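You operate a simulated robot arm through the tools that you are given. There is no shell and no other tool. Be economical: measure what you need, move in short steps, check, and stop when the job is done.

Carry out the task below with a simulated two-armed robot. There is one attempt and no reset: what you move stays moved.

## Task
Take the measuring glass with grey band and put it on top of the yellow box marked leads. Take the blue cup marked dirty and leave it on the flat yellow pad. Put the tin marked sealer on the shelf under the covers table. Fetch the tin marked lacquer and set it on the shelf of the steel bench. Put the box marked fuel filter on the top of the drying cabinet. Put the green paper roll on the bench area marked final work. Put the blue paper roll on the orange card with black print. Fetch the white tub with yellow lid and set it on the shelf under the covers table. Push the grey door of the dip tank shut. Put the box labelled "oil filter" from the bench area marked final work on the ribbed tray of the dip tank and the box marked "water filter" on the top of the fine work table. Open the lid of the sonic bath. Any order will do. Set down upright: measuring glass with grey band, tin marked sealer, tin marked lacquer, box marked fuel filter, white tub with yellow lid, box.

It is judged by the outcome, as a careful person would: the job done as asked, and still so three seconds after it is handed in. It fails if anything else is knocked over, pushed out of place, dropped, spilled or broken. Lids that push on must go on centred and level and be pressed home; caps that screw on are set level and turned clockwise until they are tight.

## Robot
Two 7-joint arms with two-finger parallel grippers on one trunk, on a base that drives. Base frame: it is fixed to the floor where the robot stands at the start and does not move with it; the origin is under the middle of the robot, x ahead of it, y to its left, z up. Readings come in mm, degrees, newtons and seconds.
The left shoulder is at the start at [50, 168, 882], the right one opposite. With the tool pointing down near the work surface each hand reaches from about 100 to 420 mm from the robot's upright axis, wherever it stands, measured 20 degrees to its own side. Places, roughly: bench area marked final work [800, -1800, 900]; blue cup marked dirty [1000, 1000, 1000]; blue paper roll (8x8x16 cm) [400, -4500, 200]; box marked fuel filter [250, -4500, 500]; box marked oil filter, box marked pump seals, box  [1000, -2250, 1000]; flat yellow pad (8x12x2 cm) [-1200, -2500, 800]; green paper roll (8x8x16 cm) [200, -4500, 200]; grey door of the dip tank [200, -2700, 300]; lid of the sonic bath [-1400, 1400, 1100]; orange card with black print [3000, -4750, 750]; ribbed tray of the dip tank [500, -2900, 900]; shelf of the steel bench [-1500, -4100, 300]; shelf under the covers table [-1500, -3100, 300]; tin marked lacquer [250, -4500, 1000]; tin marked sealer [0, -4500, 1000]; top of the drying cabinet [-1500, -300, 1300]; top of the fine work table [-1500, -1500, 800]; white tub with yellow lid (8x8x9 cm) [500, -4500, 1700]; yellow box marked leads [500, 2500, 1000]. Payload 1.57 kg a hand.
The tool frame of a hand sits at the grasp point between the pads (the TCP): z along the fingers, y along the line on which they close. The tips reach 30 mm beyond it. Largest opening 80 mm; finger width 17, thickness 12; the body of the gripper, 40 by 82 mm, starts 80 mm behind the TCP.
Orientation is that of the tool frame in the base frame, as a unit quaternion [w, x, y, z]. With the fingers straight down and closing along the base's y, the tool's x points along the base's -x, its y along +y and its z along -z.

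## Interface
- The arms move only by the tool drive_tool. It takes "left_increments", "right_increments" or both (then of equal length, played together; a hand with none holds still); each is a list of rows, each a list of 7 numbers: the shift along the base's x, y, z in units of 30 mm (1.0 is 30 mm), then the turn, a rotation vector about the base's x, y, z in units of 8 degrees (1.0 is 8 degrees), then the closure in counts, from 0 (fully open) to 255 (shut). In form: [[tx, ty, tz, ax, ay, az, jaw], ...]. A call has 1 to 10 rows; each row shifts and turns the commanded pose from where the row before left it. A call with a number of a shift or a turn outside -1 to 1 is refused whole. Rows are played at 5 a second. More than 50 mm and 8.6 degrees between two rows, or a gripper value outside its range, and nothing of the call is played. A pose out of reach is approached as far as the arm can. The call stops where the force on the tool passes 40 N (or 10 N more than at its start, if that is more) or the arm is blocked; 0.2 s more then pass. Each finger travels about 45 mm/s and halts on what it meets, pressing with about 41 N; the grip force reading is that of the motor and also rises with nothing between the fingers. The clock runs only during rows and for 0.2 s after the last one: add rows that do not move to give the fingers time. The reply holds the time, the measured pose of the TCP, the force on the tool along the base axes, the opening and the grip force, in the units named above and with some noise, with the torque about the TCP (base axes, N m) and any sound that the robot's microphone picked up.
- Cameras (640 x 400 px; columns grow to the right, rows downward): "scene" is now at [95.1, 34.4, 1058.2]; the picture's right is [0.53, -0.85, 0.00], its down [-0.75, -0.47, -0.47] and it looks along [0.40, 0.25, -0.88] (base axes); focal length 267 px, centre (320, 200). "left" rides on the left gripper at [72, 7, -122] in its tool frame; the picture's right is [-0.09, 1.00, 0.00], its down [-0.84, -0.08, -0.54] and it looks along [-0.54, -0.05, 0.84] (tool axes); focal length 238 px, centre (320, 200). "right" rides on the right gripper at [72, -7, -122] in its tool frame; the picture's right is [0.09, 1.00, 0.00], its down [-0.84, 0.08, -0.54] and it looks along [-0.54, 0.05, 0.84] (tool axes); focal length 238 px, centre (320, 200). There is no depth. A picture from a camera that has moved, and an enlarged one, comes with that camera's place and axes in the base frame and with its lens.
- snapshot(camera): a new picture of that camera. It takes no simulated time.
- raise_lower(by): slides the trunk up (or, below 0, down) by that many mm; the arms and the scene camera ride with it, the base frame stays. It gives what a move gives, with no picture.
- roll_base(legs): drives the robot by 1 to 6 legs, each [ahead, left, turn to the left] in mm, mm and degrees, along the robot's own axes; the way and the turn of a leg run together, so that a leg with both is an arc; at most 1500 mm and 180 degrees a leg. The arms and the cameras ride along, it lands a little off, and it stops where it bumps. It gives what a move gives.
- pan_tilt(pan, tilt): turns the head with the scene camera to pan (to the left, within 80 degrees either way) and tilt (down, from -29 to 69), counted from straight ahead of the robot. It gives what a move gives.
- enlarge(camera, box): a new picture of the part [left, top, right, bottom] of that camera's present view, enlarged. It takes no simulated time.
- sign_off(): hands the job in; it is judged then, once.

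Work in short steps. Places have to be worked out from the pictures, the camera data and where the tool is seen: move nearer, look again, correct. Check each grasp and each placing, and mend what went wrong. You have 546 turns and 354 pictures in all, those below and enlarged ones among them. Open the grippers and draw the arms clear of the work before you hand the job in, unless the task says otherwise; then end with one line.

The tools are called after "Call:" as name(argument=value, ...) on one line, values as JSON. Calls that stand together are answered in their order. drive_tool: Moves the arms, as the interface text tells. Its arguments: {"type":"object","properties":{"left_increments":{"type":"array"},"right_increments":{"type":"array"}},"required":[]} The other tools are called the same way: raise_lower (by) slides the trunk up or down; roll_base (legs) drives the base; pan_tilt (pan, tilt) turns the head that bears the scene camera; snapshot (camera) takes a picture; enlarge (camera, box) takes an enlarged picture of a part of a camera's view; sign_off () hands the job in.

At the start:

```text
time: 0.0
left_tool_pos: [304.6, 276.9, 589.8]
left_orientation: [-0.001, 0.0, 1.0, 0.0]
left_wrist_force: [0.1, -0.1, 0.6]
left_moment: [0.03, 0.0, 0.02]
left_opening: 79.9
left_gripper_force: 0.0
right_tool_pos: [342.0, -58.9, 589.8]
right_orientation: [0.0, 0.0, 1.0, 0.0]
right_wrist_force: [-0.4, 0.2, 0.8]
right_moment: [-0.01, -0.02, -0.02]
right_opening: 80.0
right_gripper_force: 0.0
trunk travel left (down, up): [-50.0, 393.0]
robot x, y, heading: [-2.9, 7.4, -0.1]
head pan, tilt: [32.1, 62.1]
```

scene: 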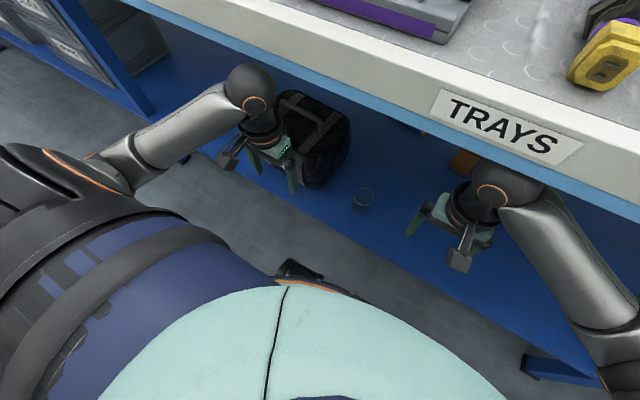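
right: 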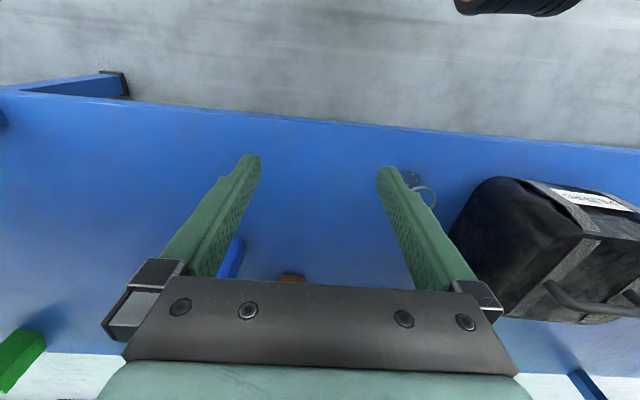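
left: 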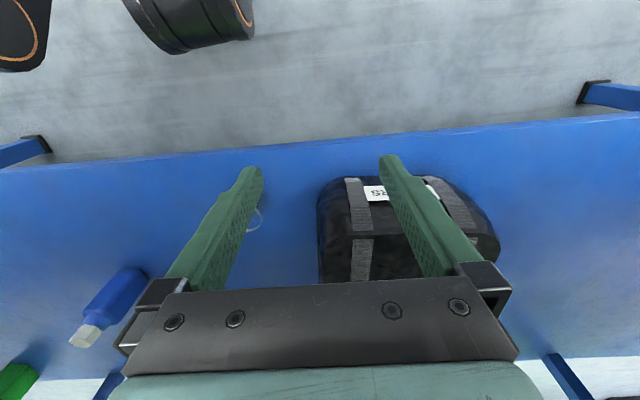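

The scene shows a blue low shelf under a bench with a small glass on it; I look around first with the head more level.

Call:
enlarge(camera="scene", box=[220, 100, 480, 260])

Call:
pan_tilt(pan=0, tilt=35)

Call:
snapshot(camera="scene")

```text
2.46 times, centred on (350, 180) of scene
camera zoom: at [95.1, 34.4, 1058.2], right [0.53, -0.85, 0.0], down [-0.75, -0.47, -0.47], along [0.4, 0.25, -0.88], focal length 657 px, centre (246, 249)
```

zoom: 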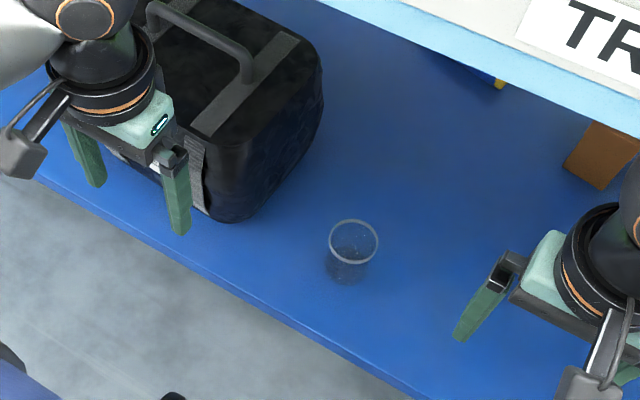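

```text
time: 1.0
left_tool_pos: [303.0, 277.0, 590.5]
left_orientation: [0.0, 0.0, 1.0, 0.0]
left_wrist_force: [-0.6, 0.2, -0.1]
left_moment: [-0.02, 0.01, 0.01]
left_opening: 79.8
left_gripper_force: 0.0
right_tool_pos: [342.5, -59.0, 590.2]
right_orientation: [-0.001, 0.0, 1.0, 0.0]
right_wrist_force: [-0.3, -0.7, -0.2]
right_moment: [-0.03, -0.02, -0.03]
right_opening: 79.7
right_gripper_force: 0.1
trunk travel left (down, up): [-50.0, 393.0]
robot x, y, heading: [-0.9, 0.6, 0.1]
head pan, tilt: [0.0, 35.0]
```

```text
349 pictures are left
camera scene: at [128.7, 0.4, 1094.9], right [0.0, -1.0, 0.0], down [-0.57, 0.0, -0.82], along [0.82, 0.0, -0.57], focal length 267 px, centre (320, 200)
```

scene: 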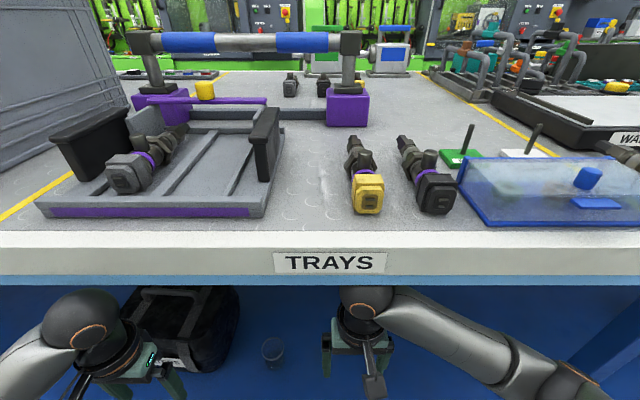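

The glass stands near (552, 137, 160) on the low shelf, bench edge near x=404. I lower both hands below the bench slab and line the left one up in y.

Call:
drive_tool(left_increments=[[0, -0.93, -1, 0, 0, 0, 0], [0, -0.93, -1, 0, 0, 0, 0], [0, -0.93, -1, 0, 0, 0, 0], [0, -0.93, -1, 0, 0, 0, 0], [0, -0.93, -1, 0, 0, 0, 0], [0, 0, -1, 0, 0, 0, 0], [0, 0, -1, 0, 0, 0, 0], [0, 0, -0.5, 0, 0, 0, 0]], right_increments=[[-0.8, -0.9, -1, 0, 0, 0, 0], [-0.8, -0.9, -1, 0, 0, 0, 0], [-0.8, -0.9, -1, 0, 0, 0, 0], [-0.8, -0.9, -1, 0, 0, 0, 0], [-0.8, -0.9, -1, 0, 0, 0, 0], [0, 0, -1, 0, 0, 0, 0], [0, 0, -1, 0, 0, 0, 0], [0, 0, -0.5, 0, 0, 0, 0]])

Call:
pan_tilt(pan=10, tilt=65)

Call:
snapshot(camera="scene")

Call:
snapshot(camera="left")

```text
time: 2.2
left_tool_pos: [303.6, 136.5, 437.3]
left_orientation: [0.0, 0.0, 1.0, -0.001]
left_wrist_force: [-0.7, 0.6, -0.5]
left_moment: [-0.03, 0.0, 0.03]
left_opening: 80.1
left_gripper_force: 0.1
right_tool_pos: [225.7, -187.1, 446.1]
right_orientation: [0.008, 0.0, 1.0, 0.011]
right_wrist_force: [-2.6, -3.5, 15.6]
right_moment: [0.51, 0.23, 0.05]
right_opening: 77.1
right_gripper_force: 0.0
trunk travel left (down, up): [-50.0, 393.0]
robot x, y, heading: [-0.3, -0.9, -0.1]
head pan, tilt: [0.0, 35.0]
stopped in row 6 (right hand): the force on the tool passed its limit (the readings are from after the stop); the commanded pose is now the measured one
```

```text
time: 3.2
left_tool_pos: [302.5, 138.2, 436.5]
left_orientation: [0.001, 0.0, 1.0, -0.003]
left_wrist_force: [0.9, -0.4, 0.3]
left_moment: [0.01, 0.0, 0.0]
left_opening: 80.0
left_gripper_force: 0.1
right_tool_pos: [225.2, -186.9, 444.8]
right_orientation: [0.009, -0.001, 1.0, 0.01]
right_wrist_force: [-7.2, -4.1, 31.4]
right_moment: [1.1, 0.46, 0.15]
right_opening: 76.4
right_gripper_force: 0.0
trunk travel left (down, up): [-50.0, 393.0]
robot x, y, heading: [4.0, 0.9, -0.1]
head pan, tilt: [10.0, 65.0]
```

```text
348 pictures are left
camera scene: at [99.6, 11.2, 1055.5], right [0.17, -0.98, 0.0], down [-0.89, -0.16, -0.42], along [0.42, 0.07, -0.91], focal length 267 px, centre (320, 200)
```

scene: 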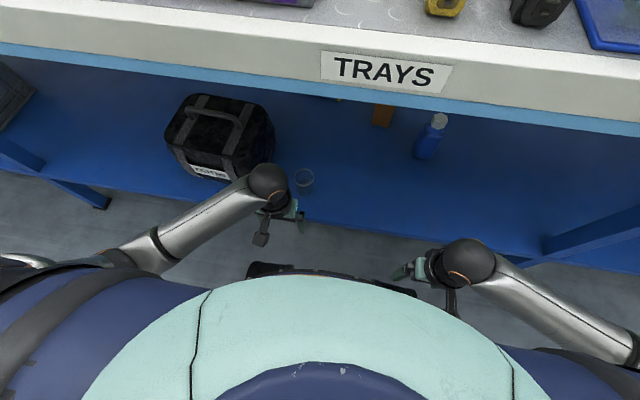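

```text
347 pictures are left
camera left: at [230.5, 142.7, 560.0], right [0.09, 1.0, 0.0], down [0.84, -0.08, 0.54], along [0.54, -0.05, -0.84], focal length 238 px, centre (320, 200)
```

left: 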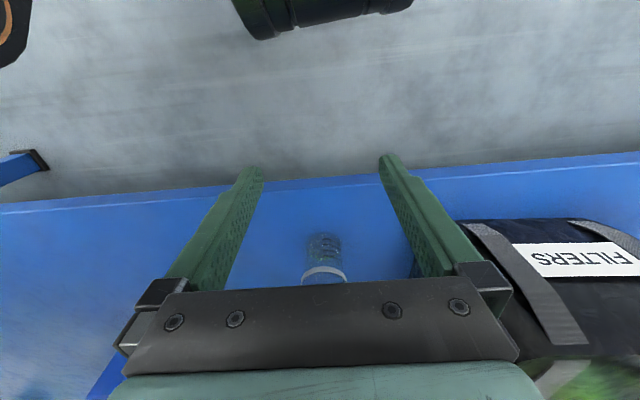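

The right fingers rest on the robot's own base. I lift it off, put it further out to the side and forward, then check.

Call:
drive_tool(right_increments=[[0, 0, 1, 0, 0, 0, 0], [1, -0.5, 0.5, 0, 0, 0, 0], [1, -0.5, 0, 0, 0, 0, 0], [1, -0.5, 0, 0, 0, 0, 0], [1, -0.5, 0, 0, 0, 0, 0]], left_increments=[[0.5, 0, -0.5, 0, 0, 0, 0], [0.5, 0, -0.5, 0, 0, 0, 0], [0.5, 0, -0.5, 0, 0, 0, 0], [0, 0, -0.5, 0, 0, 0, 0], [0, 0, 0, 0, 0, 0, 0]])

Call:
roll_base(legs=[[100, 0, 0]])

Call:
snapshot(camera="scene")

Call:
snapshot(camera="left")

```text
time: 4.4
left_tool_pos: [350.8, 136.0, 377.1]
left_orientation: [0.0, 0.0, 1.0, -0.001]
left_wrist_force: [0.2, -0.7, 0.2]
left_moment: [0.01, 0.01, -0.03]
left_opening: 80.2
left_gripper_force: 0.1
right_tool_pos: [345.8, -249.1, 489.8]
right_orientation: [0.007, -0.001, 1.0, 0.009]
right_wrist_force: [-0.5, 0.5, 0.1]
right_moment: [0.01, 0.0, 0.02]
right_opening: 80.1
right_gripper_force: 0.0
trunk travel left (down, up): [-50.0, 393.0]
robot x, y, heading: [-4.1, 0.2, -0.1]
head pan, tilt: [10.0, 65.0]
```

```text
time: 5.5
left_tool_pos: [450.0, 135.4, 377.0]
left_orientation: [0.0, 0.0, 1.0, -0.001]
left_wrist_force: [-0.5, -0.4, -0.6]
left_moment: [0.04, -0.05, -0.01]
left_opening: 80.5
left_gripper_force: 0.0
right_tool_pos: [446.1, -247.9, 489.5]
right_orientation: [0.008, -0.001, 1.0, 0.01]
right_wrist_force: [0.1, 0.2, 0.6]
right_moment: [-0.01, 0.05, 0.02]
right_opening: 79.9
right_gripper_force: 0.0
trunk travel left (down, up): [-50.0, 393.0]
robot x, y, heading: [99.0, -1.2, 0.1]
head pan, tilt: [10.0, 65.0]
```

```text
346 pictures are left
camera scene: at [200.3, 10.8, 1055.1], right [0.17, -0.98, 0.0], down [-0.89, -0.16, -0.42], along [0.42, 0.07, -0.91], focal length 267 px, centre (320, 200)
```

scene: 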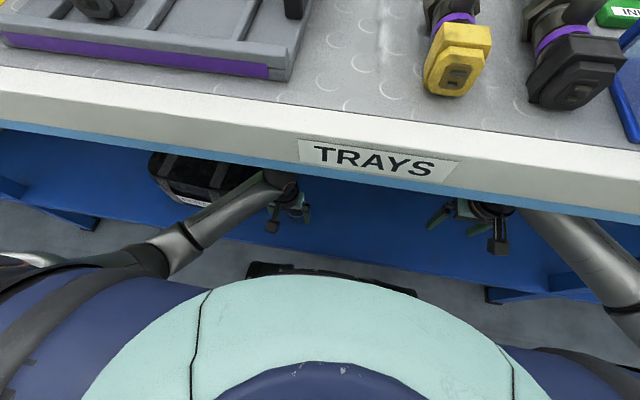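

```text
345 pictures are left
camera left: at [376.5, 141.7, 499.8], right [0.09, 1.0, 0.0], down [0.84, -0.08, 0.54], along [0.54, -0.05, -0.84], focal length 238 px, centre (320, 200)
```

left: 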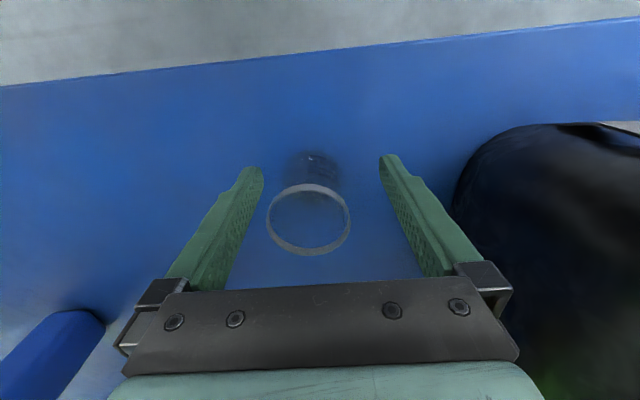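

I need a better depth for the glass; an enlarged wrist view will help.

Call:
enlarge(camera="left", box=[240, 120, 400, 280])

Call:
snapshot(camera="right")

```text
2.50 times, centred on (320, 200) of left
camera zoom: at [376.5, 141.7, 499.8], right [0.09, 1.0, 0.0], down [0.84, -0.08, 0.54], along [0.54, -0.05, -0.84], focal length 596 px, centre (320, 200)
```

zoom: 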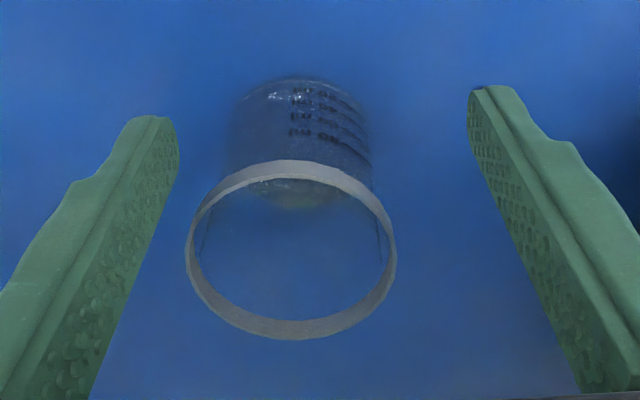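

```text
343 pictures are left
camera right: at [373.7, -256.3, 611.5], right [-0.09, 1.0, 0.02], down [0.83, 0.07, 0.56], along [0.55, 0.07, -0.83], focal length 238 px, centre (320, 200)
```

right: 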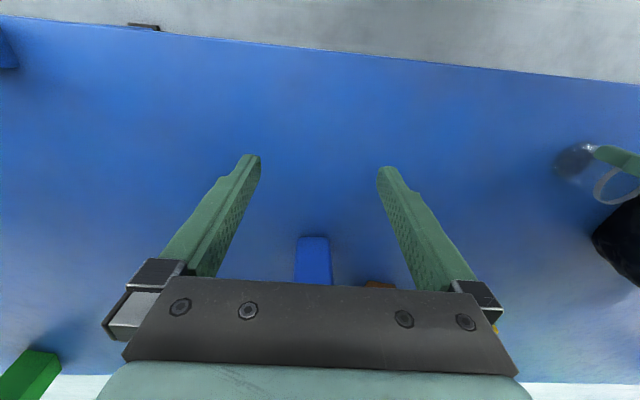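

Triangulating both wrist views puts the glass at about (480, 124), rim z≈368, shelf z≈295. I raise the left hand, centre over it and look.

Call:
drive_tool(left_increments=[[0, 0, 1, 0, 0, 0, 0], [0, 0, 1, 0, 0, 0, 0], [0.5, -0.2, 0, 0, 0, 0, 0], [0.5, -0.18, 0, 0, 0, 0, 0], [0, 0, 0, 0, 0, 0, 0]])

Call:
snapshot(camera="left")

```text
time: 6.7
left_tool_pos: [479.7, 123.8, 436.4]
left_orientation: [0.0, 0.001, 1.0, -0.001]
left_wrist_force: [0.9, -0.6, -0.2]
left_moment: [-0.02, 0.0, 0.04]
left_opening: 79.9
left_gripper_force: 0.0
right_tool_pos: [446.8, -248.9, 490.0]
right_orientation: [0.008, 0.0, 1.0, 0.01]
right_wrist_force: [-0.7, 0.7, -0.6]
right_moment: [0.02, -0.03, 0.04]
right_opening: 79.9
right_gripper_force: 0.1
trunk travel left (down, up): [-50.0, 393.0]
robot x, y, heading: [97.4, -2.0, -0.1]
head pan, tilt: [10.0, 65.0]
```

```text
342 pictures are left
camera left: at [406.1, 130.0, 559.1], right [0.09, 1.0, 0.0], down [0.84, -0.08, 0.54], along [0.54, -0.05, -0.84], focal length 238 px, centre (320, 200)
```

left: 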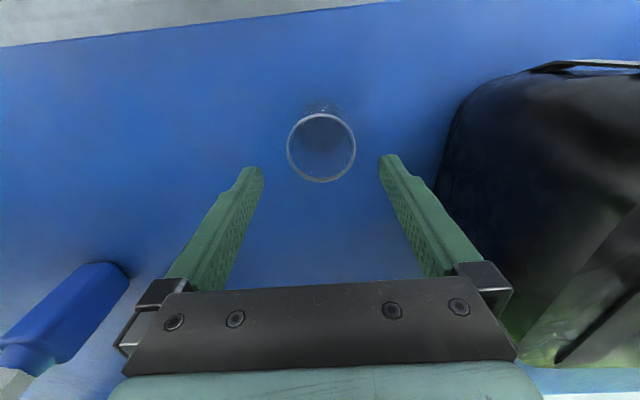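

The rim is exactly on the tool axis (row 148, column 321). I lower 90 mm and close.

Call:
drive_tool(left_increments=[[0, 0, -1, 0, 0, 0, 0], [0, 0, -1, 0, 0, 0, 0], [0, 0, -1, 0, 0, 0, 0], [0, 0, 0, 0, 0, 0, 0], [0, 0, 0, 0, 0, 0, 120], [0, 0, 0, 0, 0, 0, 150], [0, 0, 0, 0, 0, 0, 150], [0, 0, 0, 0, 0, 0, 150]])

Call:
snapshot(camera="left")

```text
time: 8.5
left_tool_pos: [479.4, 124.0, 345.2]
left_orientation: [0.0, 0.0, 1.0, -0.001]
left_wrist_force: [0.6, 0.4, -0.5]
left_moment: [0.04, 0.01, -0.01]
left_opening: 54.9
left_gripper_force: 35.8
right_tool_pos: [445.1, -247.9, 489.7]
right_orientation: [0.007, -0.001, 1.0, 0.01]
right_wrist_force: [0.4, -0.6, 0.7]
right_moment: [0.0, -0.01, 0.0]
right_opening: 79.9
right_gripper_force: 0.1
trunk travel left (down, up): [-50.0, 393.0]
robot x, y, heading: [97.7, -0.2, -0.0]
head pan, tilt: [10.0, 65.0]
```

```text
341 pictures are left
camera left: at [407.0, 129.4, 468.7], right [0.09, 1.0, 0.0], down [0.84, -0.08, 0.54], along [0.54, -0.05, -0.84], focal length 238 px, centre (320, 200)
```

left: 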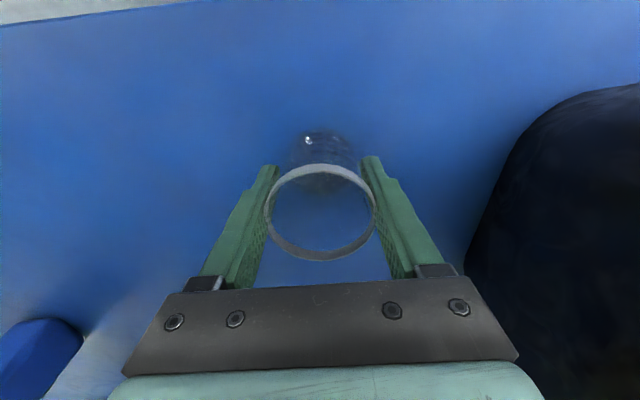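

Glass held (55 mm). Lift and back out of the shelf.

Call:
drive_tool(left_increments=[[0, 0, 0.5, 0, 0, 0, 150], [0, 0, 1, 0, 0, 0, 150], [0, 0, 0.5, 0, 0, 0, 150]])

Call:
roll_base(legs=[[-450, 0, 0]])

Call:
pan_tilt(pan=50, tilt=15)

Call:
snapshot(camera="scene")

Call:
snapshot(camera="left")

```text
time: 9.3
left_tool_pos: [479.3, 124.3, 407.2]
left_orientation: [0.0, 0.0, 1.0, -0.002]
left_wrist_force: [-0.5, 0.4, -1.1]
left_moment: [-0.02, -0.01, 0.02]
left_opening: 54.8
left_gripper_force: 41.9
right_tool_pos: [445.9, -246.7, 489.9]
right_orientation: [0.007, -0.001, 1.0, 0.01]
right_wrist_force: [-0.7, -0.4, 0.0]
right_moment: [-0.02, 0.01, 0.0]
right_opening: 80.0
right_gripper_force: 0.1
trunk travel left (down, up): [-50.0, 393.0]
robot x, y, heading: [99.7, -0.3, 0.3]
head pan, tilt: [10.0, 65.0]
```

```text
time: 12.1
left_tool_pos: [29.7, 125.2, 406.6]
left_orientation: [0.0, -0.001, 1.0, 0.0]
left_wrist_force: [0.6, 0.2, -0.5]
left_moment: [0.01, -0.02, 0.05]
left_opening: 54.5
left_gripper_force: 40.9
right_tool_pos: [-2.3, -247.6, 489.5]
right_orientation: [0.008, -0.001, 1.0, 0.01]
right_wrist_force: [0.1, 0.1, -0.2]
right_moment: [-0.01, -0.01, 0.03]
right_opening: 80.0
right_gripper_force: 0.0
trunk travel left (down, up): [-50.0, 393.0]
robot x, y, heading: [-350.3, 1.5, 0.2]
head pan, tilt: [10.0, 65.0]
```

```text
time: 13.2
left_tool_pos: [30.2, 122.8, 407.5]
left_orientation: [0.0, 0.0, 1.0, -0.001]
left_wrist_force: [0.2, 0.4, -0.5]
left_moment: [0.0, 0.04, 0.04]
left_opening: 55.0
left_gripper_force: 41.1
right_tool_pos: [-2.9, -247.0, 490.5]
right_orientation: [0.008, -0.001, 1.0, 0.009]
right_wrist_force: [-0.1, -0.3, -0.2]
right_moment: [0.02, 0.03, 0.01]
right_opening: 80.0
right_gripper_force: 0.1
trunk travel left (down, up): [-50.0, 393.0]
robot x, y, heading: [-348.6, -3.6, -0.2]
head pan, tilt: [50.0, 15.0]
```

```text
340 pictures are left
camera scene: at [-248.6, 71.5, 1126.9], right [0.77, -0.64, 0.0], down [-0.17, -0.2, -0.97], along [0.62, 0.74, -0.26], focal length 267 px, centre (320, 200)
```

scene: 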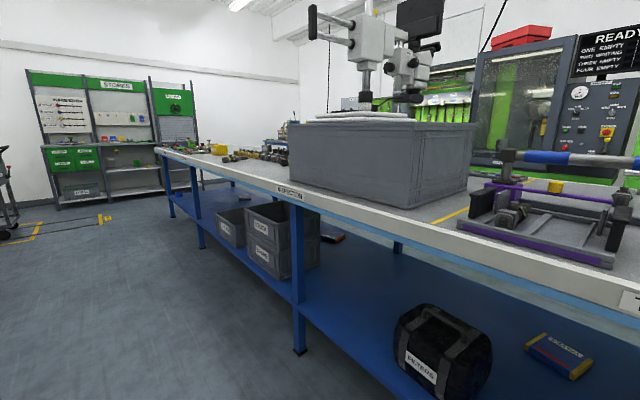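

```text
339 pictures are left
camera left: at [-43.2, 130.1, 530.1], right [0.09, 1.0, 0.0], down [0.84, -0.07, 0.54], along [0.54, -0.05, -0.84], focal length 238 px, centre (320, 200)
```

left: 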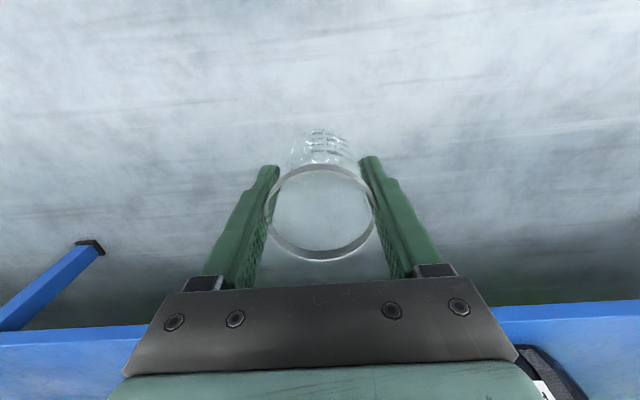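

Lane to the left looks clear. I drive left toward y≈900 and look for the blue cup.

Call:
roll_base(legs=[[0, 900, 0]])

Call:
pan_tilt(pan=0, tilt=15)

Call:
snapshot(camera="scene")

```text
time: 18.0
left_tool_pos: [29.3, 1027.5, 407.8]
left_orientation: [0.0, 0.001, 1.0, -0.001]
left_wrist_force: [-0.4, 0.6, -0.4]
left_moment: [-0.03, 0.02, -0.04]
left_opening: 54.6
left_gripper_force: 40.9
right_tool_pos: [-4.4, 656.5, 490.9]
right_orientation: [0.007, 0.001, 1.0, 0.009]
right_wrist_force: [-0.1, 0.0, -0.3]
right_moment: [0.04, -0.02, -0.01]
right_opening: 80.0
right_gripper_force: 0.0
trunk travel left (down, up): [-50.0, 393.0]
robot x, y, heading: [-348.5, 907.4, -0.1]
head pan, tilt: [50.0, 15.0]
```

```text
time: 19.2
left_tool_pos: [30.4, 1027.8, 408.6]
left_orientation: [0.0, 0.001, 1.0, -0.001]
left_wrist_force: [0.2, -1.0, -0.5]
left_moment: [0.01, -0.02, 0.0]
left_opening: 55.0
left_gripper_force: 41.0
right_tool_pos: [-4.7, 656.8, 490.7]
right_orientation: [0.008, 0.0, 1.0, 0.009]
right_wrist_force: [0.2, -0.2, -0.1]
right_moment: [-0.02, 0.0, 0.0]
right_opening: 79.6
right_gripper_force: 0.2
trunk travel left (down, up): [-50.0, 393.0]
robot x, y, heading: [-352.4, 902.4, -0.1]
head pan, tilt: [0.0, 15.0]
```

```text
338 pictures are left
camera scene: at [-215.2, 904.6, 1127.0], right [0.0, -1.0, 0.0], down [-0.26, 0.0, -0.97], along [0.97, 0.0, -0.26], focal length 267 px, centre (320, 200)
```

scene: 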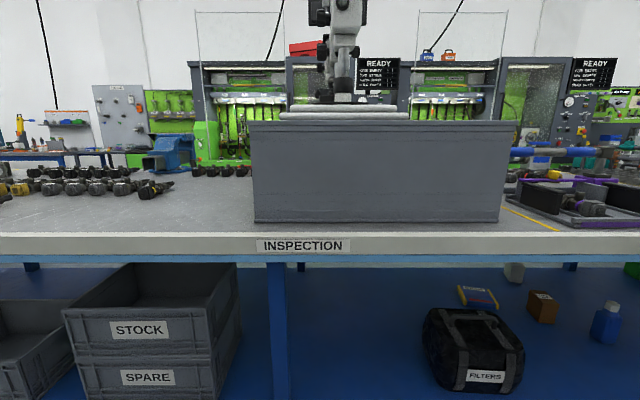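

No cup visible; probably it is behind the grey crate. I raise the trunk to look over it.

Call:
raise_lower(by=385)

Call:
pan_tilt(pan=0, tilt=22)

Call:
snapshot(camera="scene")

```text
time: 22.9
left_tool_pos: [29.2, 1027.9, 791.5]
left_orientation: [0.0, 0.001, 1.0, -0.001]
left_wrist_force: [-0.7, 0.0, -0.4]
left_moment: [0.01, 0.01, -0.03]
left_opening: 54.7
left_gripper_force: 40.9
right_tool_pos: [-3.4, 655.4, 875.6]
right_orientation: [0.007, 0.0, 1.0, 0.009]
right_wrist_force: [0.5, -0.6, -0.3]
right_moment: [-0.01, 0.02, 0.0]
right_opening: 79.9
right_gripper_force: 0.1
trunk travel left (down, up): [-435.0, 8.0]
robot x, y, heading: [-352.5, 902.4, -0.2]
head pan, tilt: [0.0, 15.0]
```

```text
time: 23.6
left_tool_pos: [29.8, 1027.9, 792.2]
left_orientation: [0.0, 0.001, 1.0, -0.001]
left_wrist_force: [0.6, 0.8, -0.8]
left_moment: [0.02, 0.0, 0.02]
left_opening: 55.1
left_gripper_force: 41.1
right_tool_pos: [-4.3, 656.3, 874.7]
right_orientation: [0.007, 0.002, 1.0, 0.01]
right_wrist_force: [0.3, 0.2, 0.3]
right_moment: [0.01, -0.01, 0.04]
right_opening: 79.9
right_gripper_force: 0.1
trunk travel left (down, up): [-435.0, 8.0]
robot x, y, heading: [-347.2, 902.3, -0.2]
head pan, tilt: [0.0, 22.0]
```

```text
337 pictures are left
camera scene: at [-215.8, 904.6, 1500.6], right [0.0, -1.0, 0.0], down [-0.37, 0.0, -0.93], along [0.93, 0.0, -0.37], focal length 267 px, centre (320, 200)
```

scene: 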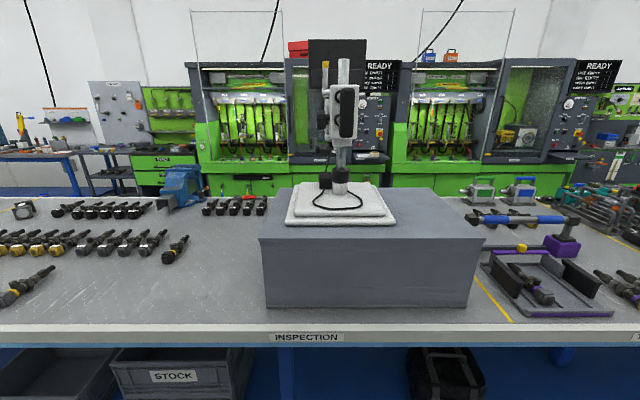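

The cup must be hidden behind the crate. I go on left to the yellow "leads" box first with the glass.

Call:
roll_base(legs=[[0, 1450, 0]])

Call:
snapshot(camera="scene")

Call:
pan_tilt(pan=-55, tilt=22)

Call:
snapshot(camera="scene")

```text
time: 30.7
left_tool_pos: [18.4, 2474.3, 792.5]
left_orientation: [0.0, -0.006, 1.0, -0.001]
left_wrist_force: [-0.4, 0.0, -1.3]
left_moment: [0.01, 0.0, 0.0]
left_opening: 55.0
left_gripper_force: 41.5
right_tool_pos: [-8.1, 2102.3, 875.3]
right_orientation: [0.007, -0.007, 1.0, 0.01]
right_wrist_force: [-0.6, -0.9, 1.1]
right_moment: [-0.01, 0.01, -0.05]
right_opening: 80.0
right_gripper_force: 0.0
trunk travel left (down, up): [-435.0, 8.0]
robot x, y, heading: [-359.0, 2345.0, 0.9]
head pan, tilt: [0.0, 22.0]
```

```text
336 pictures are left
camera scene: at [-225.1, 2347.2, 1500.6], right [0.01, -1.0, 0.0], down [-0.37, -0.01, -0.93], along [0.93, 0.01, -0.37], focal length 267 px, centre (320, 200)
```

scene: 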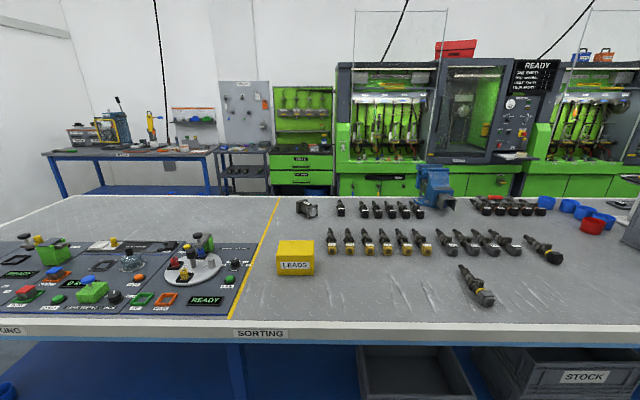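

```text
time: 32.0
left_tool_pos: [19.9, 2474.0, 791.3]
left_orientation: [0.0, -0.007, 1.0, -0.002]
left_wrist_force: [0.4, 1.2, -0.7]
left_moment: [0.02, 0.03, -0.02]
left_opening: 54.5
left_gripper_force: 40.8
right_tool_pos: [-9.7, 2101.9, 874.6]
right_orientation: [0.008, -0.008, 1.0, 0.01]
right_wrist_force: [-0.1, 0.3, 0.1]
right_moment: [-0.02, -0.04, 0.0]
right_opening: 79.9
right_gripper_force: 0.0
trunk travel left (down, up): [-435.0, 8.0]
robot x, y, heading: [-356.9, 2343.4, 0.9]
head pan, tilt: [-55.0, 22.0]
```

```text
335 pictures are left
camera scene: at [-263.5, 2270.5, 1500.6], right [-0.81, -0.59, 0.0], down [-0.22, 0.3, -0.93], along [0.54, -0.75, -0.37], focal length 267 px, centre (320, 200)
```

scene: 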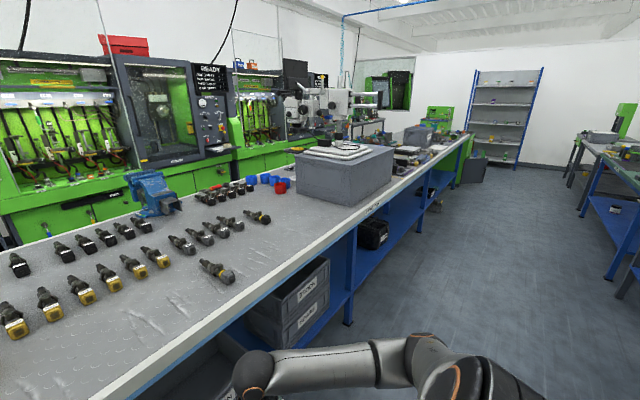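

The leads box is at about (650, 2443), top near z≈955. I lift the left hand with the glass to a safe height, then drive closer.

Call:
drive_tool(left_increments=[[0, 0, 1, 0, 0, 0, 150], [0, 0, 1, 0, 0, 0, 150], [0, 0, 1, 0, 0, 0, 150], [0, 0, 1, 0, 0, 0, 150], [0, 0, 1, 0, 0, 0, 150], [0, 0, 1, 0, 0, 0, 150], [0, 0, 1, 0, 0, 0, 150], [0, 0, 1, 0, 0, 0, 150], [0, 0, 1, 0, 0, 0, 150], [0, 0, 0.5, 0, 0, 0, 150]], right_increments=[[0, 0, 1, 0, 0, 0, 0], [0, 0, 1, 0, 0, 0, 0], [0, 0, 1, 0, 0, 0, 0], [0, 0, 1, 0, 0, 0, 0], [0, 0, 1, 0, 0, 0, 0], [-0.5, 0, 0, 0, 0, 0, 0], [-0.5, 0, 0, 0, 0, 0, 0], [0, 0, 0, 0, 0, 0, 0], [0, 0, 0, 0, 0, 0, 0], [0, 0, 0, 0, 0, 0, 0]])

Call:
roll_base(legs=[[320, 0, 0]])

Call:
pan_tilt(pan=5, tilt=40)

Call:
snapshot(camera="scene")

```text
time: 34.2
left_tool_pos: [16.3, 2473.1, 1078.9]
left_orientation: [-0.001, -0.006, 1.0, 0.0]
left_wrist_force: [0.2, 0.0, -0.5]
left_moment: [0.03, -0.01, 0.01]
left_opening: 54.8
left_gripper_force: 40.9
right_tool_pos: [-40.1, 2101.7, 1024.9]
right_orientation: [0.007, -0.008, 1.0, 0.01]
right_wrist_force: [-0.3, 0.6, -0.4]
right_moment: [0.0, 0.03, 0.01]
right_opening: 79.9
right_gripper_force: 0.1
trunk travel left (down, up): [-435.0, 8.0]
robot x, y, heading: [-357.3, 2344.7, 0.9]
head pan, tilt: [-55.0, 22.0]
```

```text
time: 36.3
left_tool_pos: [331.5, 2478.7, 1079.0]
left_orientation: [0.0, -0.008, 1.0, -0.001]
left_wrist_force: [0.0, -0.7, 0.0]
left_moment: [-0.01, 0.0, -0.02]
left_opening: 54.7
left_gripper_force: 40.6
right_tool_pos: [276.0, 2108.0, 1024.4]
right_orientation: [0.007, -0.009, 1.0, 0.01]
right_wrist_force: [0.1, 0.4, 0.9]
right_moment: [-0.01, 0.02, 0.01]
right_opening: 79.9
right_gripper_force: 0.1
trunk travel left (down, up): [-435.0, 8.0]
robot x, y, heading: [-45.5, 2350.1, 0.9]
head pan, tilt: [-55.0, 22.0]
```

```text
time: 37.6
left_tool_pos: [332.0, 2478.2, 1079.1]
left_orientation: [0.0, -0.008, 1.0, -0.001]
left_wrist_force: [-0.4, 0.3, -0.2]
left_moment: [0.01, 0.0, 0.01]
left_opening: 54.7
left_gripper_force: 41.1
right_tool_pos: [275.0, 2107.1, 1024.9]
right_orientation: [0.008, -0.01, 1.0, 0.01]
right_wrist_force: [0.0, 0.6, -0.7]
right_moment: [0.01, -0.01, -0.03]
right_opening: 80.2
right_gripper_force: 0.0
trunk travel left (down, up): [-435.0, 8.0]
robot x, y, heading: [-45.1, 2350.2, 0.9]
head pan, tilt: [5.0, 40.0]
```

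```text
334 pictures are left
camera scene: at [81.5, 2359.3, 1472.4], right [0.1, -0.99, 0.0], down [-0.64, -0.07, -0.77], along [0.76, 0.08, -0.64], focal length 267 px, centre (320, 200)
```

scene: 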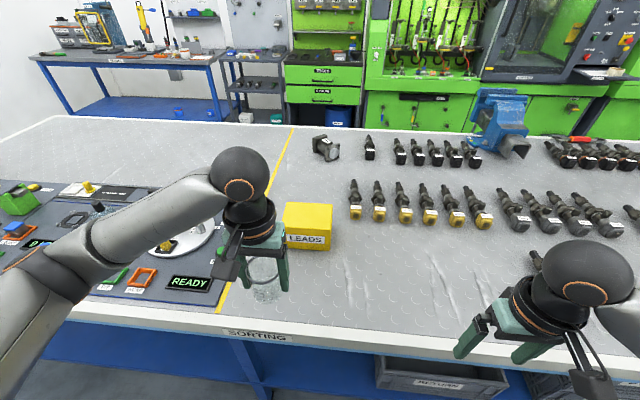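

I use the wrist camera to locate the box top relative to the hand.

Call:
snapshot(camera="left")

Call:
drive_tool(left_increments=[[0.3, -0.3, 0.7, 0, 0, 0, 150], [1, -0.3, 0.3, 0, 0, 0, 150], [1, -0.2, 0, 0, 0, 0, 150], [0, 0, 0, 0, 0, 0, 150]])

Call:
snapshot(camera="left")

```text
333 pictures are left
camera left: at [258.7, 2483.6, 1201.5], right [0.08, 1.0, 0.0], down [0.84, -0.06, 0.54], along [0.54, -0.04, -0.84], focal length 238 px, centre (320, 200)
```

left: 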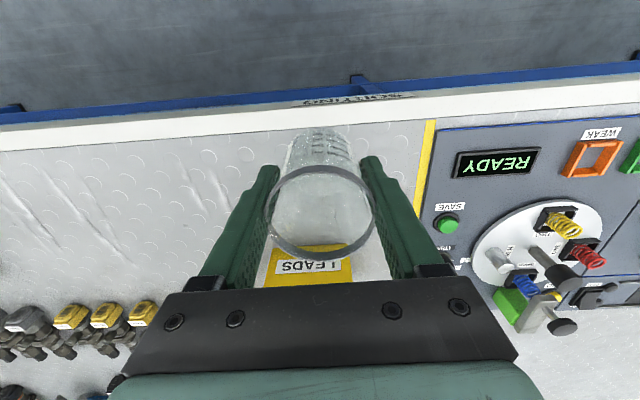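

```text
time: 38.6
left_tool_pos: [401.2, 2455.4, 1109.1]
left_orientation: [-0.001, -0.007, 1.0, 0.0]
left_wrist_force: [-0.2, -1.1, -0.7]
left_moment: [-0.01, 0.0, 0.01]
left_opening: 54.9
left_gripper_force: 40.8
right_tool_pos: [274.2, 2107.3, 1025.3]
right_orientation: [0.007, -0.009, 1.0, 0.011]
right_wrist_force: [-0.6, -0.3, -0.6]
right_moment: [-0.01, 0.01, 0.04]
right_opening: 79.9
right_gripper_force: 0.0
trunk travel left (down, up): [-435.0, 8.0]
robot x, y, heading: [-42.2, 2348.7, 0.8]
head pan, tilt: [5.0, 40.0]
```

```text
332 pictures are left
camera left: at [327.9, 2459.7, 1231.9], right [0.08, 1.0, 0.0], down [0.84, -0.06, 0.54], along [0.54, -0.04, -0.84], focal length 238 px, centre (320, 200)
```

left: 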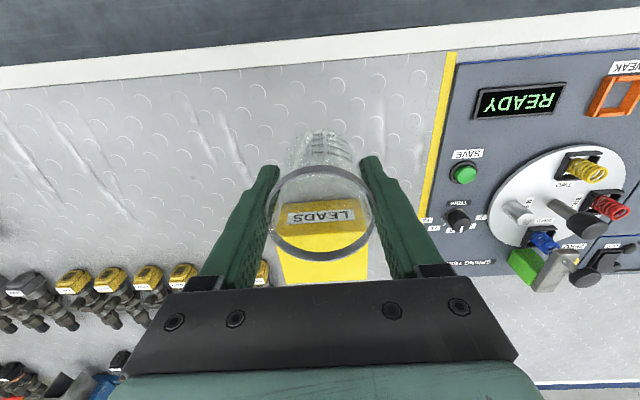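

Triangulated: bench top z≈889, box front x≈554, top z≈975, centre ≈(603, 2440). I drive ahead 135 mm and extend the arm.

Call:
roll_base(legs=[[135, 0, 0]])

Call:
drive_tool(left_increments=[[1, -0.3, 0, 0, 0, 0, 150], [1, -0.2, 0, 0, 0, 0, 150], [0, 0, 0, 0, 0, 0, 150]])

Call:
snapshot(camera="left")

Call:
snapshot(camera="scene")

```text
time: 39.9
left_tool_pos: [534.8, 2458.0, 1109.5]
left_orientation: [-0.001, -0.009, 1.0, -0.001]
left_wrist_force: [0.2, 0.4, -1.1]
left_moment: [0.01, 0.04, 0.01]
left_opening: 54.7
left_gripper_force: 40.9
right_tool_pos: [410.9, 2110.5, 1023.5]
right_orientation: [0.006, -0.009, 1.0, 0.01]
right_wrist_force: [0.0, 0.3, 0.6]
right_moment: [0.01, 0.02, 0.0]
right_opening: 80.0
right_gripper_force: 0.1
trunk travel left (down, up): [-435.0, 8.0]
robot x, y, heading: [90.6, 2351.3, 1.1]
head pan, tilt: [5.0, 40.0]
```

```text
time: 40.7
left_tool_pos: [593.4, 2443.0, 1111.4]
left_orientation: [0.001, -0.009, 1.0, -0.001]
left_wrist_force: [0.1, 0.2, -0.1]
left_moment: [-0.01, 0.01, 0.03]
left_opening: 54.8
left_gripper_force: 40.9
right_tool_pos: [408.7, 2111.5, 1024.3]
right_orientation: [0.008, -0.01, 1.0, 0.009]
right_wrist_force: [0.0, 0.1, -0.1]
right_moment: [0.02, -0.04, 0.0]
right_opening: 79.9
right_gripper_force: 0.1
trunk travel left (down, up): [-435.0, 8.0]
robot x, y, heading: [90.7, 2352.6, 1.3]
head pan, tilt: [5.0, 40.0]
```

```text
331 pictures are left
camera left: at [520.7, 2448.2, 1233.3], right [0.07, 1.0, 0.0], down [0.84, -0.06, 0.54], along [0.54, -0.04, -0.84], focal length 238 px, centre (320, 200)
```

left: 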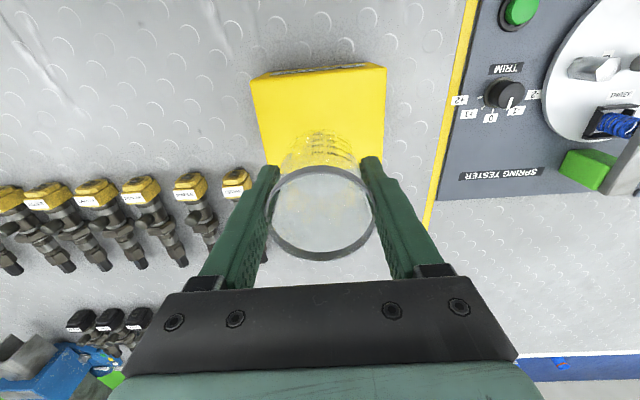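

```text
330 pictures are left
camera scene: at [215.1, 2362.2, 1472.4], right [0.11, -0.99, 0.0], down [-0.64, -0.07, -0.77], along [0.76, 0.08, -0.64], focal length 267 px, centre (320, 200)
```

scene: 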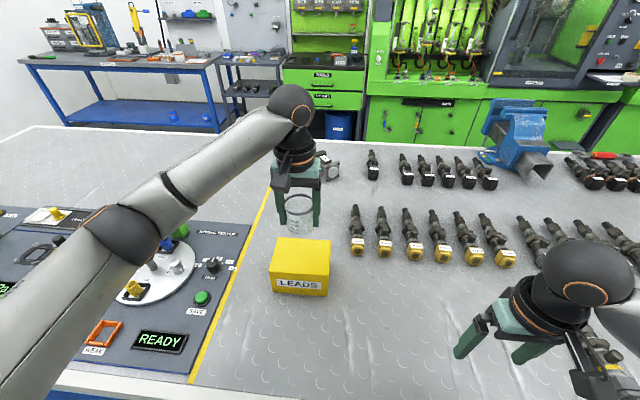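

The glass is centred above the box. I lower 75 mm and then check closely.

Call:
drive_tool(left_increments=[[-0.1, 0, -1, 0, 0, 0, 150], [0, 0, -1, 0, 0, 0, 150], [0, 0, -0.5, 0, 0, 0, 150], [0, 0, 0, 0, 0, 0, 150]])

Call:
pan_tilt(pan=10, tilt=50)

Call:
enlarge(camera="scene", box=[240, 100, 400, 200])

Call:
snapshot(camera="left")

```text
time: 41.7
left_tool_pos: [591.7, 2443.8, 1034.7]
left_orientation: [0.0, -0.01, 1.0, 0.0]
left_wrist_force: [-0.6, 0.7, -1.3]
left_moment: [0.03, -0.02, -0.02]
left_opening: 55.0
left_gripper_force: 41.2
right_tool_pos: [410.0, 2110.2, 1024.5]
right_orientation: [0.008, -0.01, 1.0, 0.01]
right_wrist_force: [0.4, -0.5, -0.4]
right_moment: [0.0, 0.0, 0.0]
right_opening: 80.1
right_gripper_force: 0.0
trunk travel left (down, up): [-435.0, 8.0]
robot x, y, heading: [88.9, 2355.5, 1.0]
head pan, tilt: [5.0, 40.0]
```

```text
time: 42.4
left_tool_pos: [590.3, 2443.6, 1034.1]
left_orientation: [0.0, -0.009, 1.0, -0.001]
left_wrist_force: [0.4, 1.2, -1.6]
left_moment: [-0.01, -0.03, -0.02]
left_opening: 54.7
left_gripper_force: 40.8
right_tool_pos: [410.6, 2111.1, 1024.9]
right_orientation: [0.008, -0.009, 1.0, 0.01]
right_wrist_force: [0.2, -0.4, 0.0]
right_moment: [-0.01, -0.01, -0.03]
right_opening: 80.0
right_gripper_force: 0.0
trunk travel left (down, up): [-435.0, 8.0]
robot x, y, heading: [87.4, 2351.9, 1.0]
head pan, tilt: [10.0, 50.0]
```

```text
4.00 times, centred on (320, 150) of scene
camera zoom: at [206.3, 2367.9, 1458.3], right [0.19, -0.98, 0.0], down [-0.75, -0.15, -0.64], along [0.63, 0.12, -0.77], focal length 1068 px, centre (320, 400)
```

zoom: 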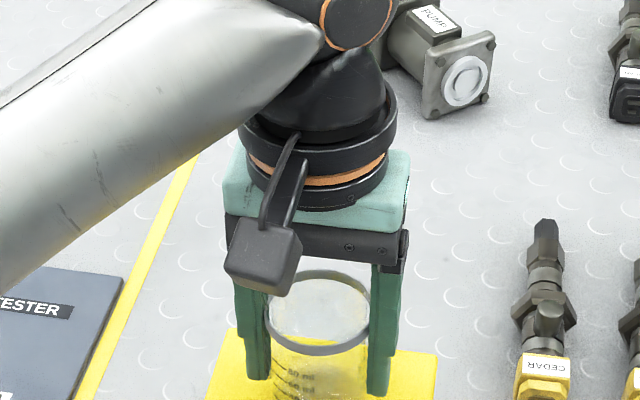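

```text
328 pictures are left
camera left: at [517.7, 2448.5, 1157.3], right [0.07, 1.0, 0.0], down [0.84, -0.06, 0.54], along [0.54, -0.04, -0.84], focal length 238 px, centre (320, 200)
```

left: 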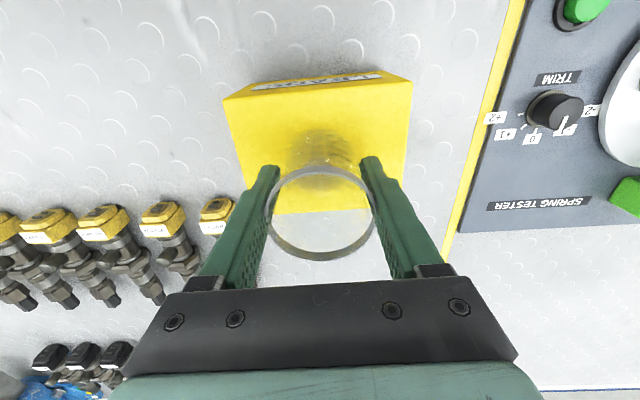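

Well within the box top. I lower in small steps looking for contact.

Call:
drive_tool(left_increments=[[0, 0, -0.12, 0, 0, 0, 150], [0, 0, 0, 0, 0, 0, 150]])

Call:
drive_tool(left_increments=[[0, 0, -0.1, 0, 0, 0, 150], [0, 0, 0, 0, 0, 0, 150]])

Call:
drive_tool(left_increments=[[0, 0, -0.1, 0, 0, 0, 150], [0, 0, 0, 0, 0, 0, 150]])

```text
time: 43.0
left_tool_pos: [590.9, 2444.1, 1030.9]
left_orientation: [-0.001, -0.009, 1.0, -0.001]
left_wrist_force: [0.3, 0.0, -1.1]
left_moment: [0.01, 0.02, 0.03]
left_opening: 54.8
left_gripper_force: 41.0
right_tool_pos: [410.7, 2110.0, 1025.4]
right_orientation: [0.008, -0.009, 1.0, 0.01]
right_wrist_force: [-0.1, 0.6, 0.2]
right_moment: [0.0, 0.03, 0.0]
right_opening: 80.3
right_gripper_force: 0.1
trunk travel left (down, up): [-435.0, 8.0]
robot x, y, heading: [92.7, 2351.8, 1.0]
head pan, tilt: [10.0, 50.0]
```

```text
time: 43.6
left_tool_pos: [590.7, 2443.6, 1030.6]
left_orientation: [0.003, -0.008, 1.0, -0.002]
left_wrist_force: [0.7, 1.7, 18.8]
left_moment: [0.28, 0.28, -0.04]
left_opening: 54.8
left_gripper_force: 40.8
right_tool_pos: [409.4, 2110.6, 1026.3]
right_orientation: [0.008, -0.01, 1.0, 0.009]
right_wrist_force: [0.8, -0.4, -0.2]
right_moment: [0.02, -0.03, -0.01]
right_opening: 80.1
right_gripper_force: 0.1
trunk travel left (down, up): [-435.0, 8.0]
robot x, y, heading: [92.8, 2349.6, 1.2]
head pan, tilt: [10.0, 50.0]
```

```text
time: 44.2
left_tool_pos: [589.7, 2442.9, 1026.8]
left_orientation: [0.003, -0.01, 1.0, 0.0]
left_wrist_force: [3.7, 2.0, 24.5]
left_moment: [0.34, -0.01, -0.03]
left_opening: 55.1
left_gripper_force: 41.0
right_tool_pos: [408.7, 2109.8, 1025.9]
right_orientation: [0.009, -0.009, 1.0, 0.01]
right_wrist_force: [-0.2, 0.4, -0.8]
right_moment: [-0.02, 0.0, -0.03]
right_opening: 79.9
right_gripper_force: 0.0
trunk travel left (down, up): [-435.0, 8.0]
robot x, y, heading: [89.9, 2349.6, 1.0]
head pan, tilt: [10.0, 50.0]
```

Contact. I relieve slightly, open and rise.

Call:
drive_tool(left_increments=[[0, 0, 0.1, 0, 0, 0, 150], [0, 0, 0, 0, 0, 0, 70], [0, 0, 0, 0, 0, 0, 20], [0, 0, 0, 0, 0, 0, 0], [0, 0, 0, 0, 0, 0, 0], [0, 0, 0.5, 0, 0, 0, 0], [0, 0, 1, 0, 0, 0, 0], [0, 0, 1, 0, 0, 0, 0], [0, 0, 1, 0, 0, 0, 0]])

Call:
snapshot(camera="left")

```text
time: 46.2
left_tool_pos: [589.6, 2442.5, 1133.8]
left_orientation: [0.0, -0.009, 1.0, -0.001]
left_wrist_force: [0.7, -0.4, -1.0]
left_moment: [-0.03, 0.0, -0.03]
left_opening: 80.0
left_gripper_force: 0.1
right_tool_pos: [409.5, 2110.8, 1025.7]
right_orientation: [0.007, -0.009, 1.0, 0.009]
right_wrist_force: [0.6, 1.4, 0.1]
right_moment: [0.0, 0.02, 0.01]
right_opening: 80.2
right_gripper_force: 0.0
trunk travel left (down, up): [-435.0, 8.0]
robot x, y, heading: [89.8, 2352.8, 1.1]
head pan, tilt: [10.0, 50.0]
```

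```text
327 pictures are left
camera left: at [517.2, 2447.8, 1256.7], right [0.07, 1.0, 0.0], down [0.84, -0.06, 0.54], along [0.54, -0.04, -0.84], focal length 238 px, centre (320, 200)
```

left: 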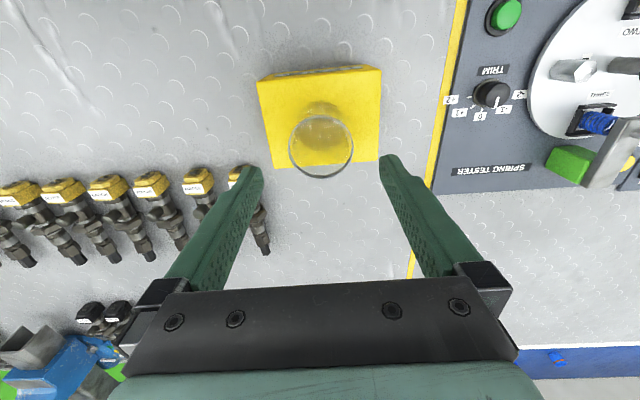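

The glass stands upright on the box. I back off and look left for a way round the bench end to reach the cups from its far side.

Call:
roll_base(legs=[[-450, 0, 0]])

Call:
pan_tilt(pan=65, tilt=20)

Call:
snapshot(camera="scene")

```text
time: 48.9
left_tool_pos: [140.4, 2435.4, 1134.4]
left_orientation: [-0.001, -0.01, 1.0, -0.001]
left_wrist_force: [-0.1, -0.3, -1.3]
left_moment: [0.0, 0.02, 0.01]
left_opening: 79.9
left_gripper_force: 0.1
right_tool_pos: [-39.0, 2102.2, 1025.5]
right_orientation: [0.007, -0.012, 1.0, 0.01]
right_wrist_force: [-0.8, -0.1, -0.8]
right_moment: [0.0, -0.02, -0.01]
right_opening: 79.8
right_gripper_force: 0.0
trunk travel left (down, up): [-435.0, 8.0]
robot x, y, heading: [-363.8, 2342.4, 1.4]
head pan, tilt: [10.0, 50.0]
```

```text
time: 50.1
left_tool_pos: [139.7, 2435.0, 1133.7]
left_orientation: [-0.001, -0.011, 1.0, -0.001]
left_wrist_force: [0.2, -0.3, -0.1]
left_moment: [0.03, 0.01, 0.06]
left_opening: 79.8
left_gripper_force: 0.1
right_tool_pos: [-40.0, 2103.2, 1024.5]
right_orientation: [0.008, -0.011, 1.0, 0.009]
right_wrist_force: [0.5, -0.1, 0.0]
right_moment: [-0.03, 0.05, -0.03]
right_opening: 80.1
right_gripper_force: 0.1
trunk travel left (down, up): [-435.0, 8.0]
robot x, y, heading: [-361.1, 2341.9, 1.5]
head pan, tilt: [65.0, 20.0]
```

```text
326 pictures are left
camera scene: at [-281.7, 2429.3, 1503.8], right [0.91, -0.4, 0.0], down [-0.14, -0.31, -0.94], along [0.38, 0.86, -0.34], focal length 267 px, centre (320, 200)
```

scene: 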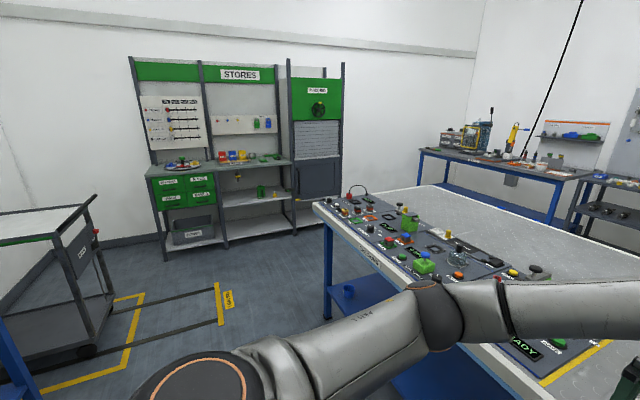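

The aisle beyond the bench end (y≈3900) is clear. I drive around the end to the far side and turn to face back.

Call:
roll_base(legs=[[0, 0, -1.4], [0, 1080, 0], [0, 1080, 0], [1050, 0, 0], [1080, 0, 0], [0, 0, 180]])

Call:
pan_tilt(pan=45, tilt=22)

Call:
snapshot(camera="scene")

```text
time: 78.9
left_tool_pos: [1322.5, 4354.5, 1133.9]
left_orientation: [-0.001, 1.0, 0.011, 0.001]
left_wrist_force: [-0.1, 0.1, -0.1]
left_moment: [0.01, 0.01, -0.03]
left_opening: 80.1
left_gripper_force: 0.1
right_tool_pos: [1502.9, 4687.9, 1025.3]
right_orientation: [0.01, 1.0, 0.012, -0.008]
right_wrist_force: [0.4, 0.3, 0.6]
right_moment: [0.0, -0.03, 0.01]
right_opening: 80.1
right_gripper_force: 0.1
trunk travel left (down, up): [-435.0, 8.0]
robot x, y, heading: [1823.2, 4448.1, -178.6]
head pan, tilt: [65.0, 20.0]
```

```text
time: 79.7
left_tool_pos: [1321.2, 4353.9, 1133.1]
left_orientation: [-0.001, 1.0, 0.011, 0.0]
left_wrist_force: [-0.7, -0.3, 0.5]
left_moment: [0.0, 0.03, -0.03]
left_opening: 79.9
left_gripper_force: 0.1
right_tool_pos: [1501.1, 4687.7, 1024.8]
right_orientation: [0.01, 1.0, 0.012, -0.008]
right_wrist_force: [0.4, -0.2, 1.1]
right_moment: [0.0, 0.0, 0.01]
right_opening: 79.9
right_gripper_force: 0.1
trunk travel left (down, up): [-435.0, 8.0]
robot x, y, heading: [1820.1, 4447.0, -178.9]
head pan, tilt: [45.0, 22.0]
```

```text
325 pictures are left
camera scene: at [1719.0, 4379.5, 1500.6], right [-0.72, 0.69, 0.0], down [0.26, 0.27, -0.93], along [-0.64, -0.67, -0.37], focal length 267 px, centre (320, 200)
```

scene: 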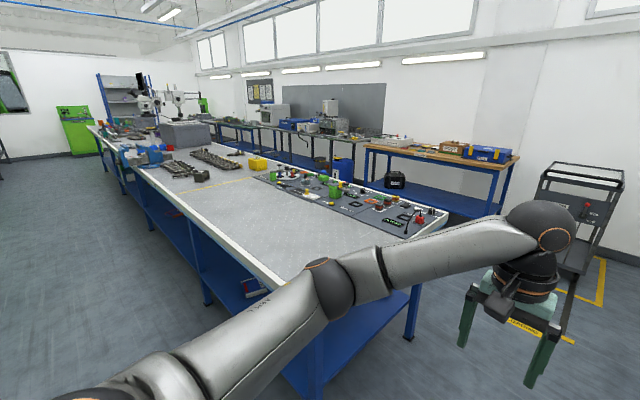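

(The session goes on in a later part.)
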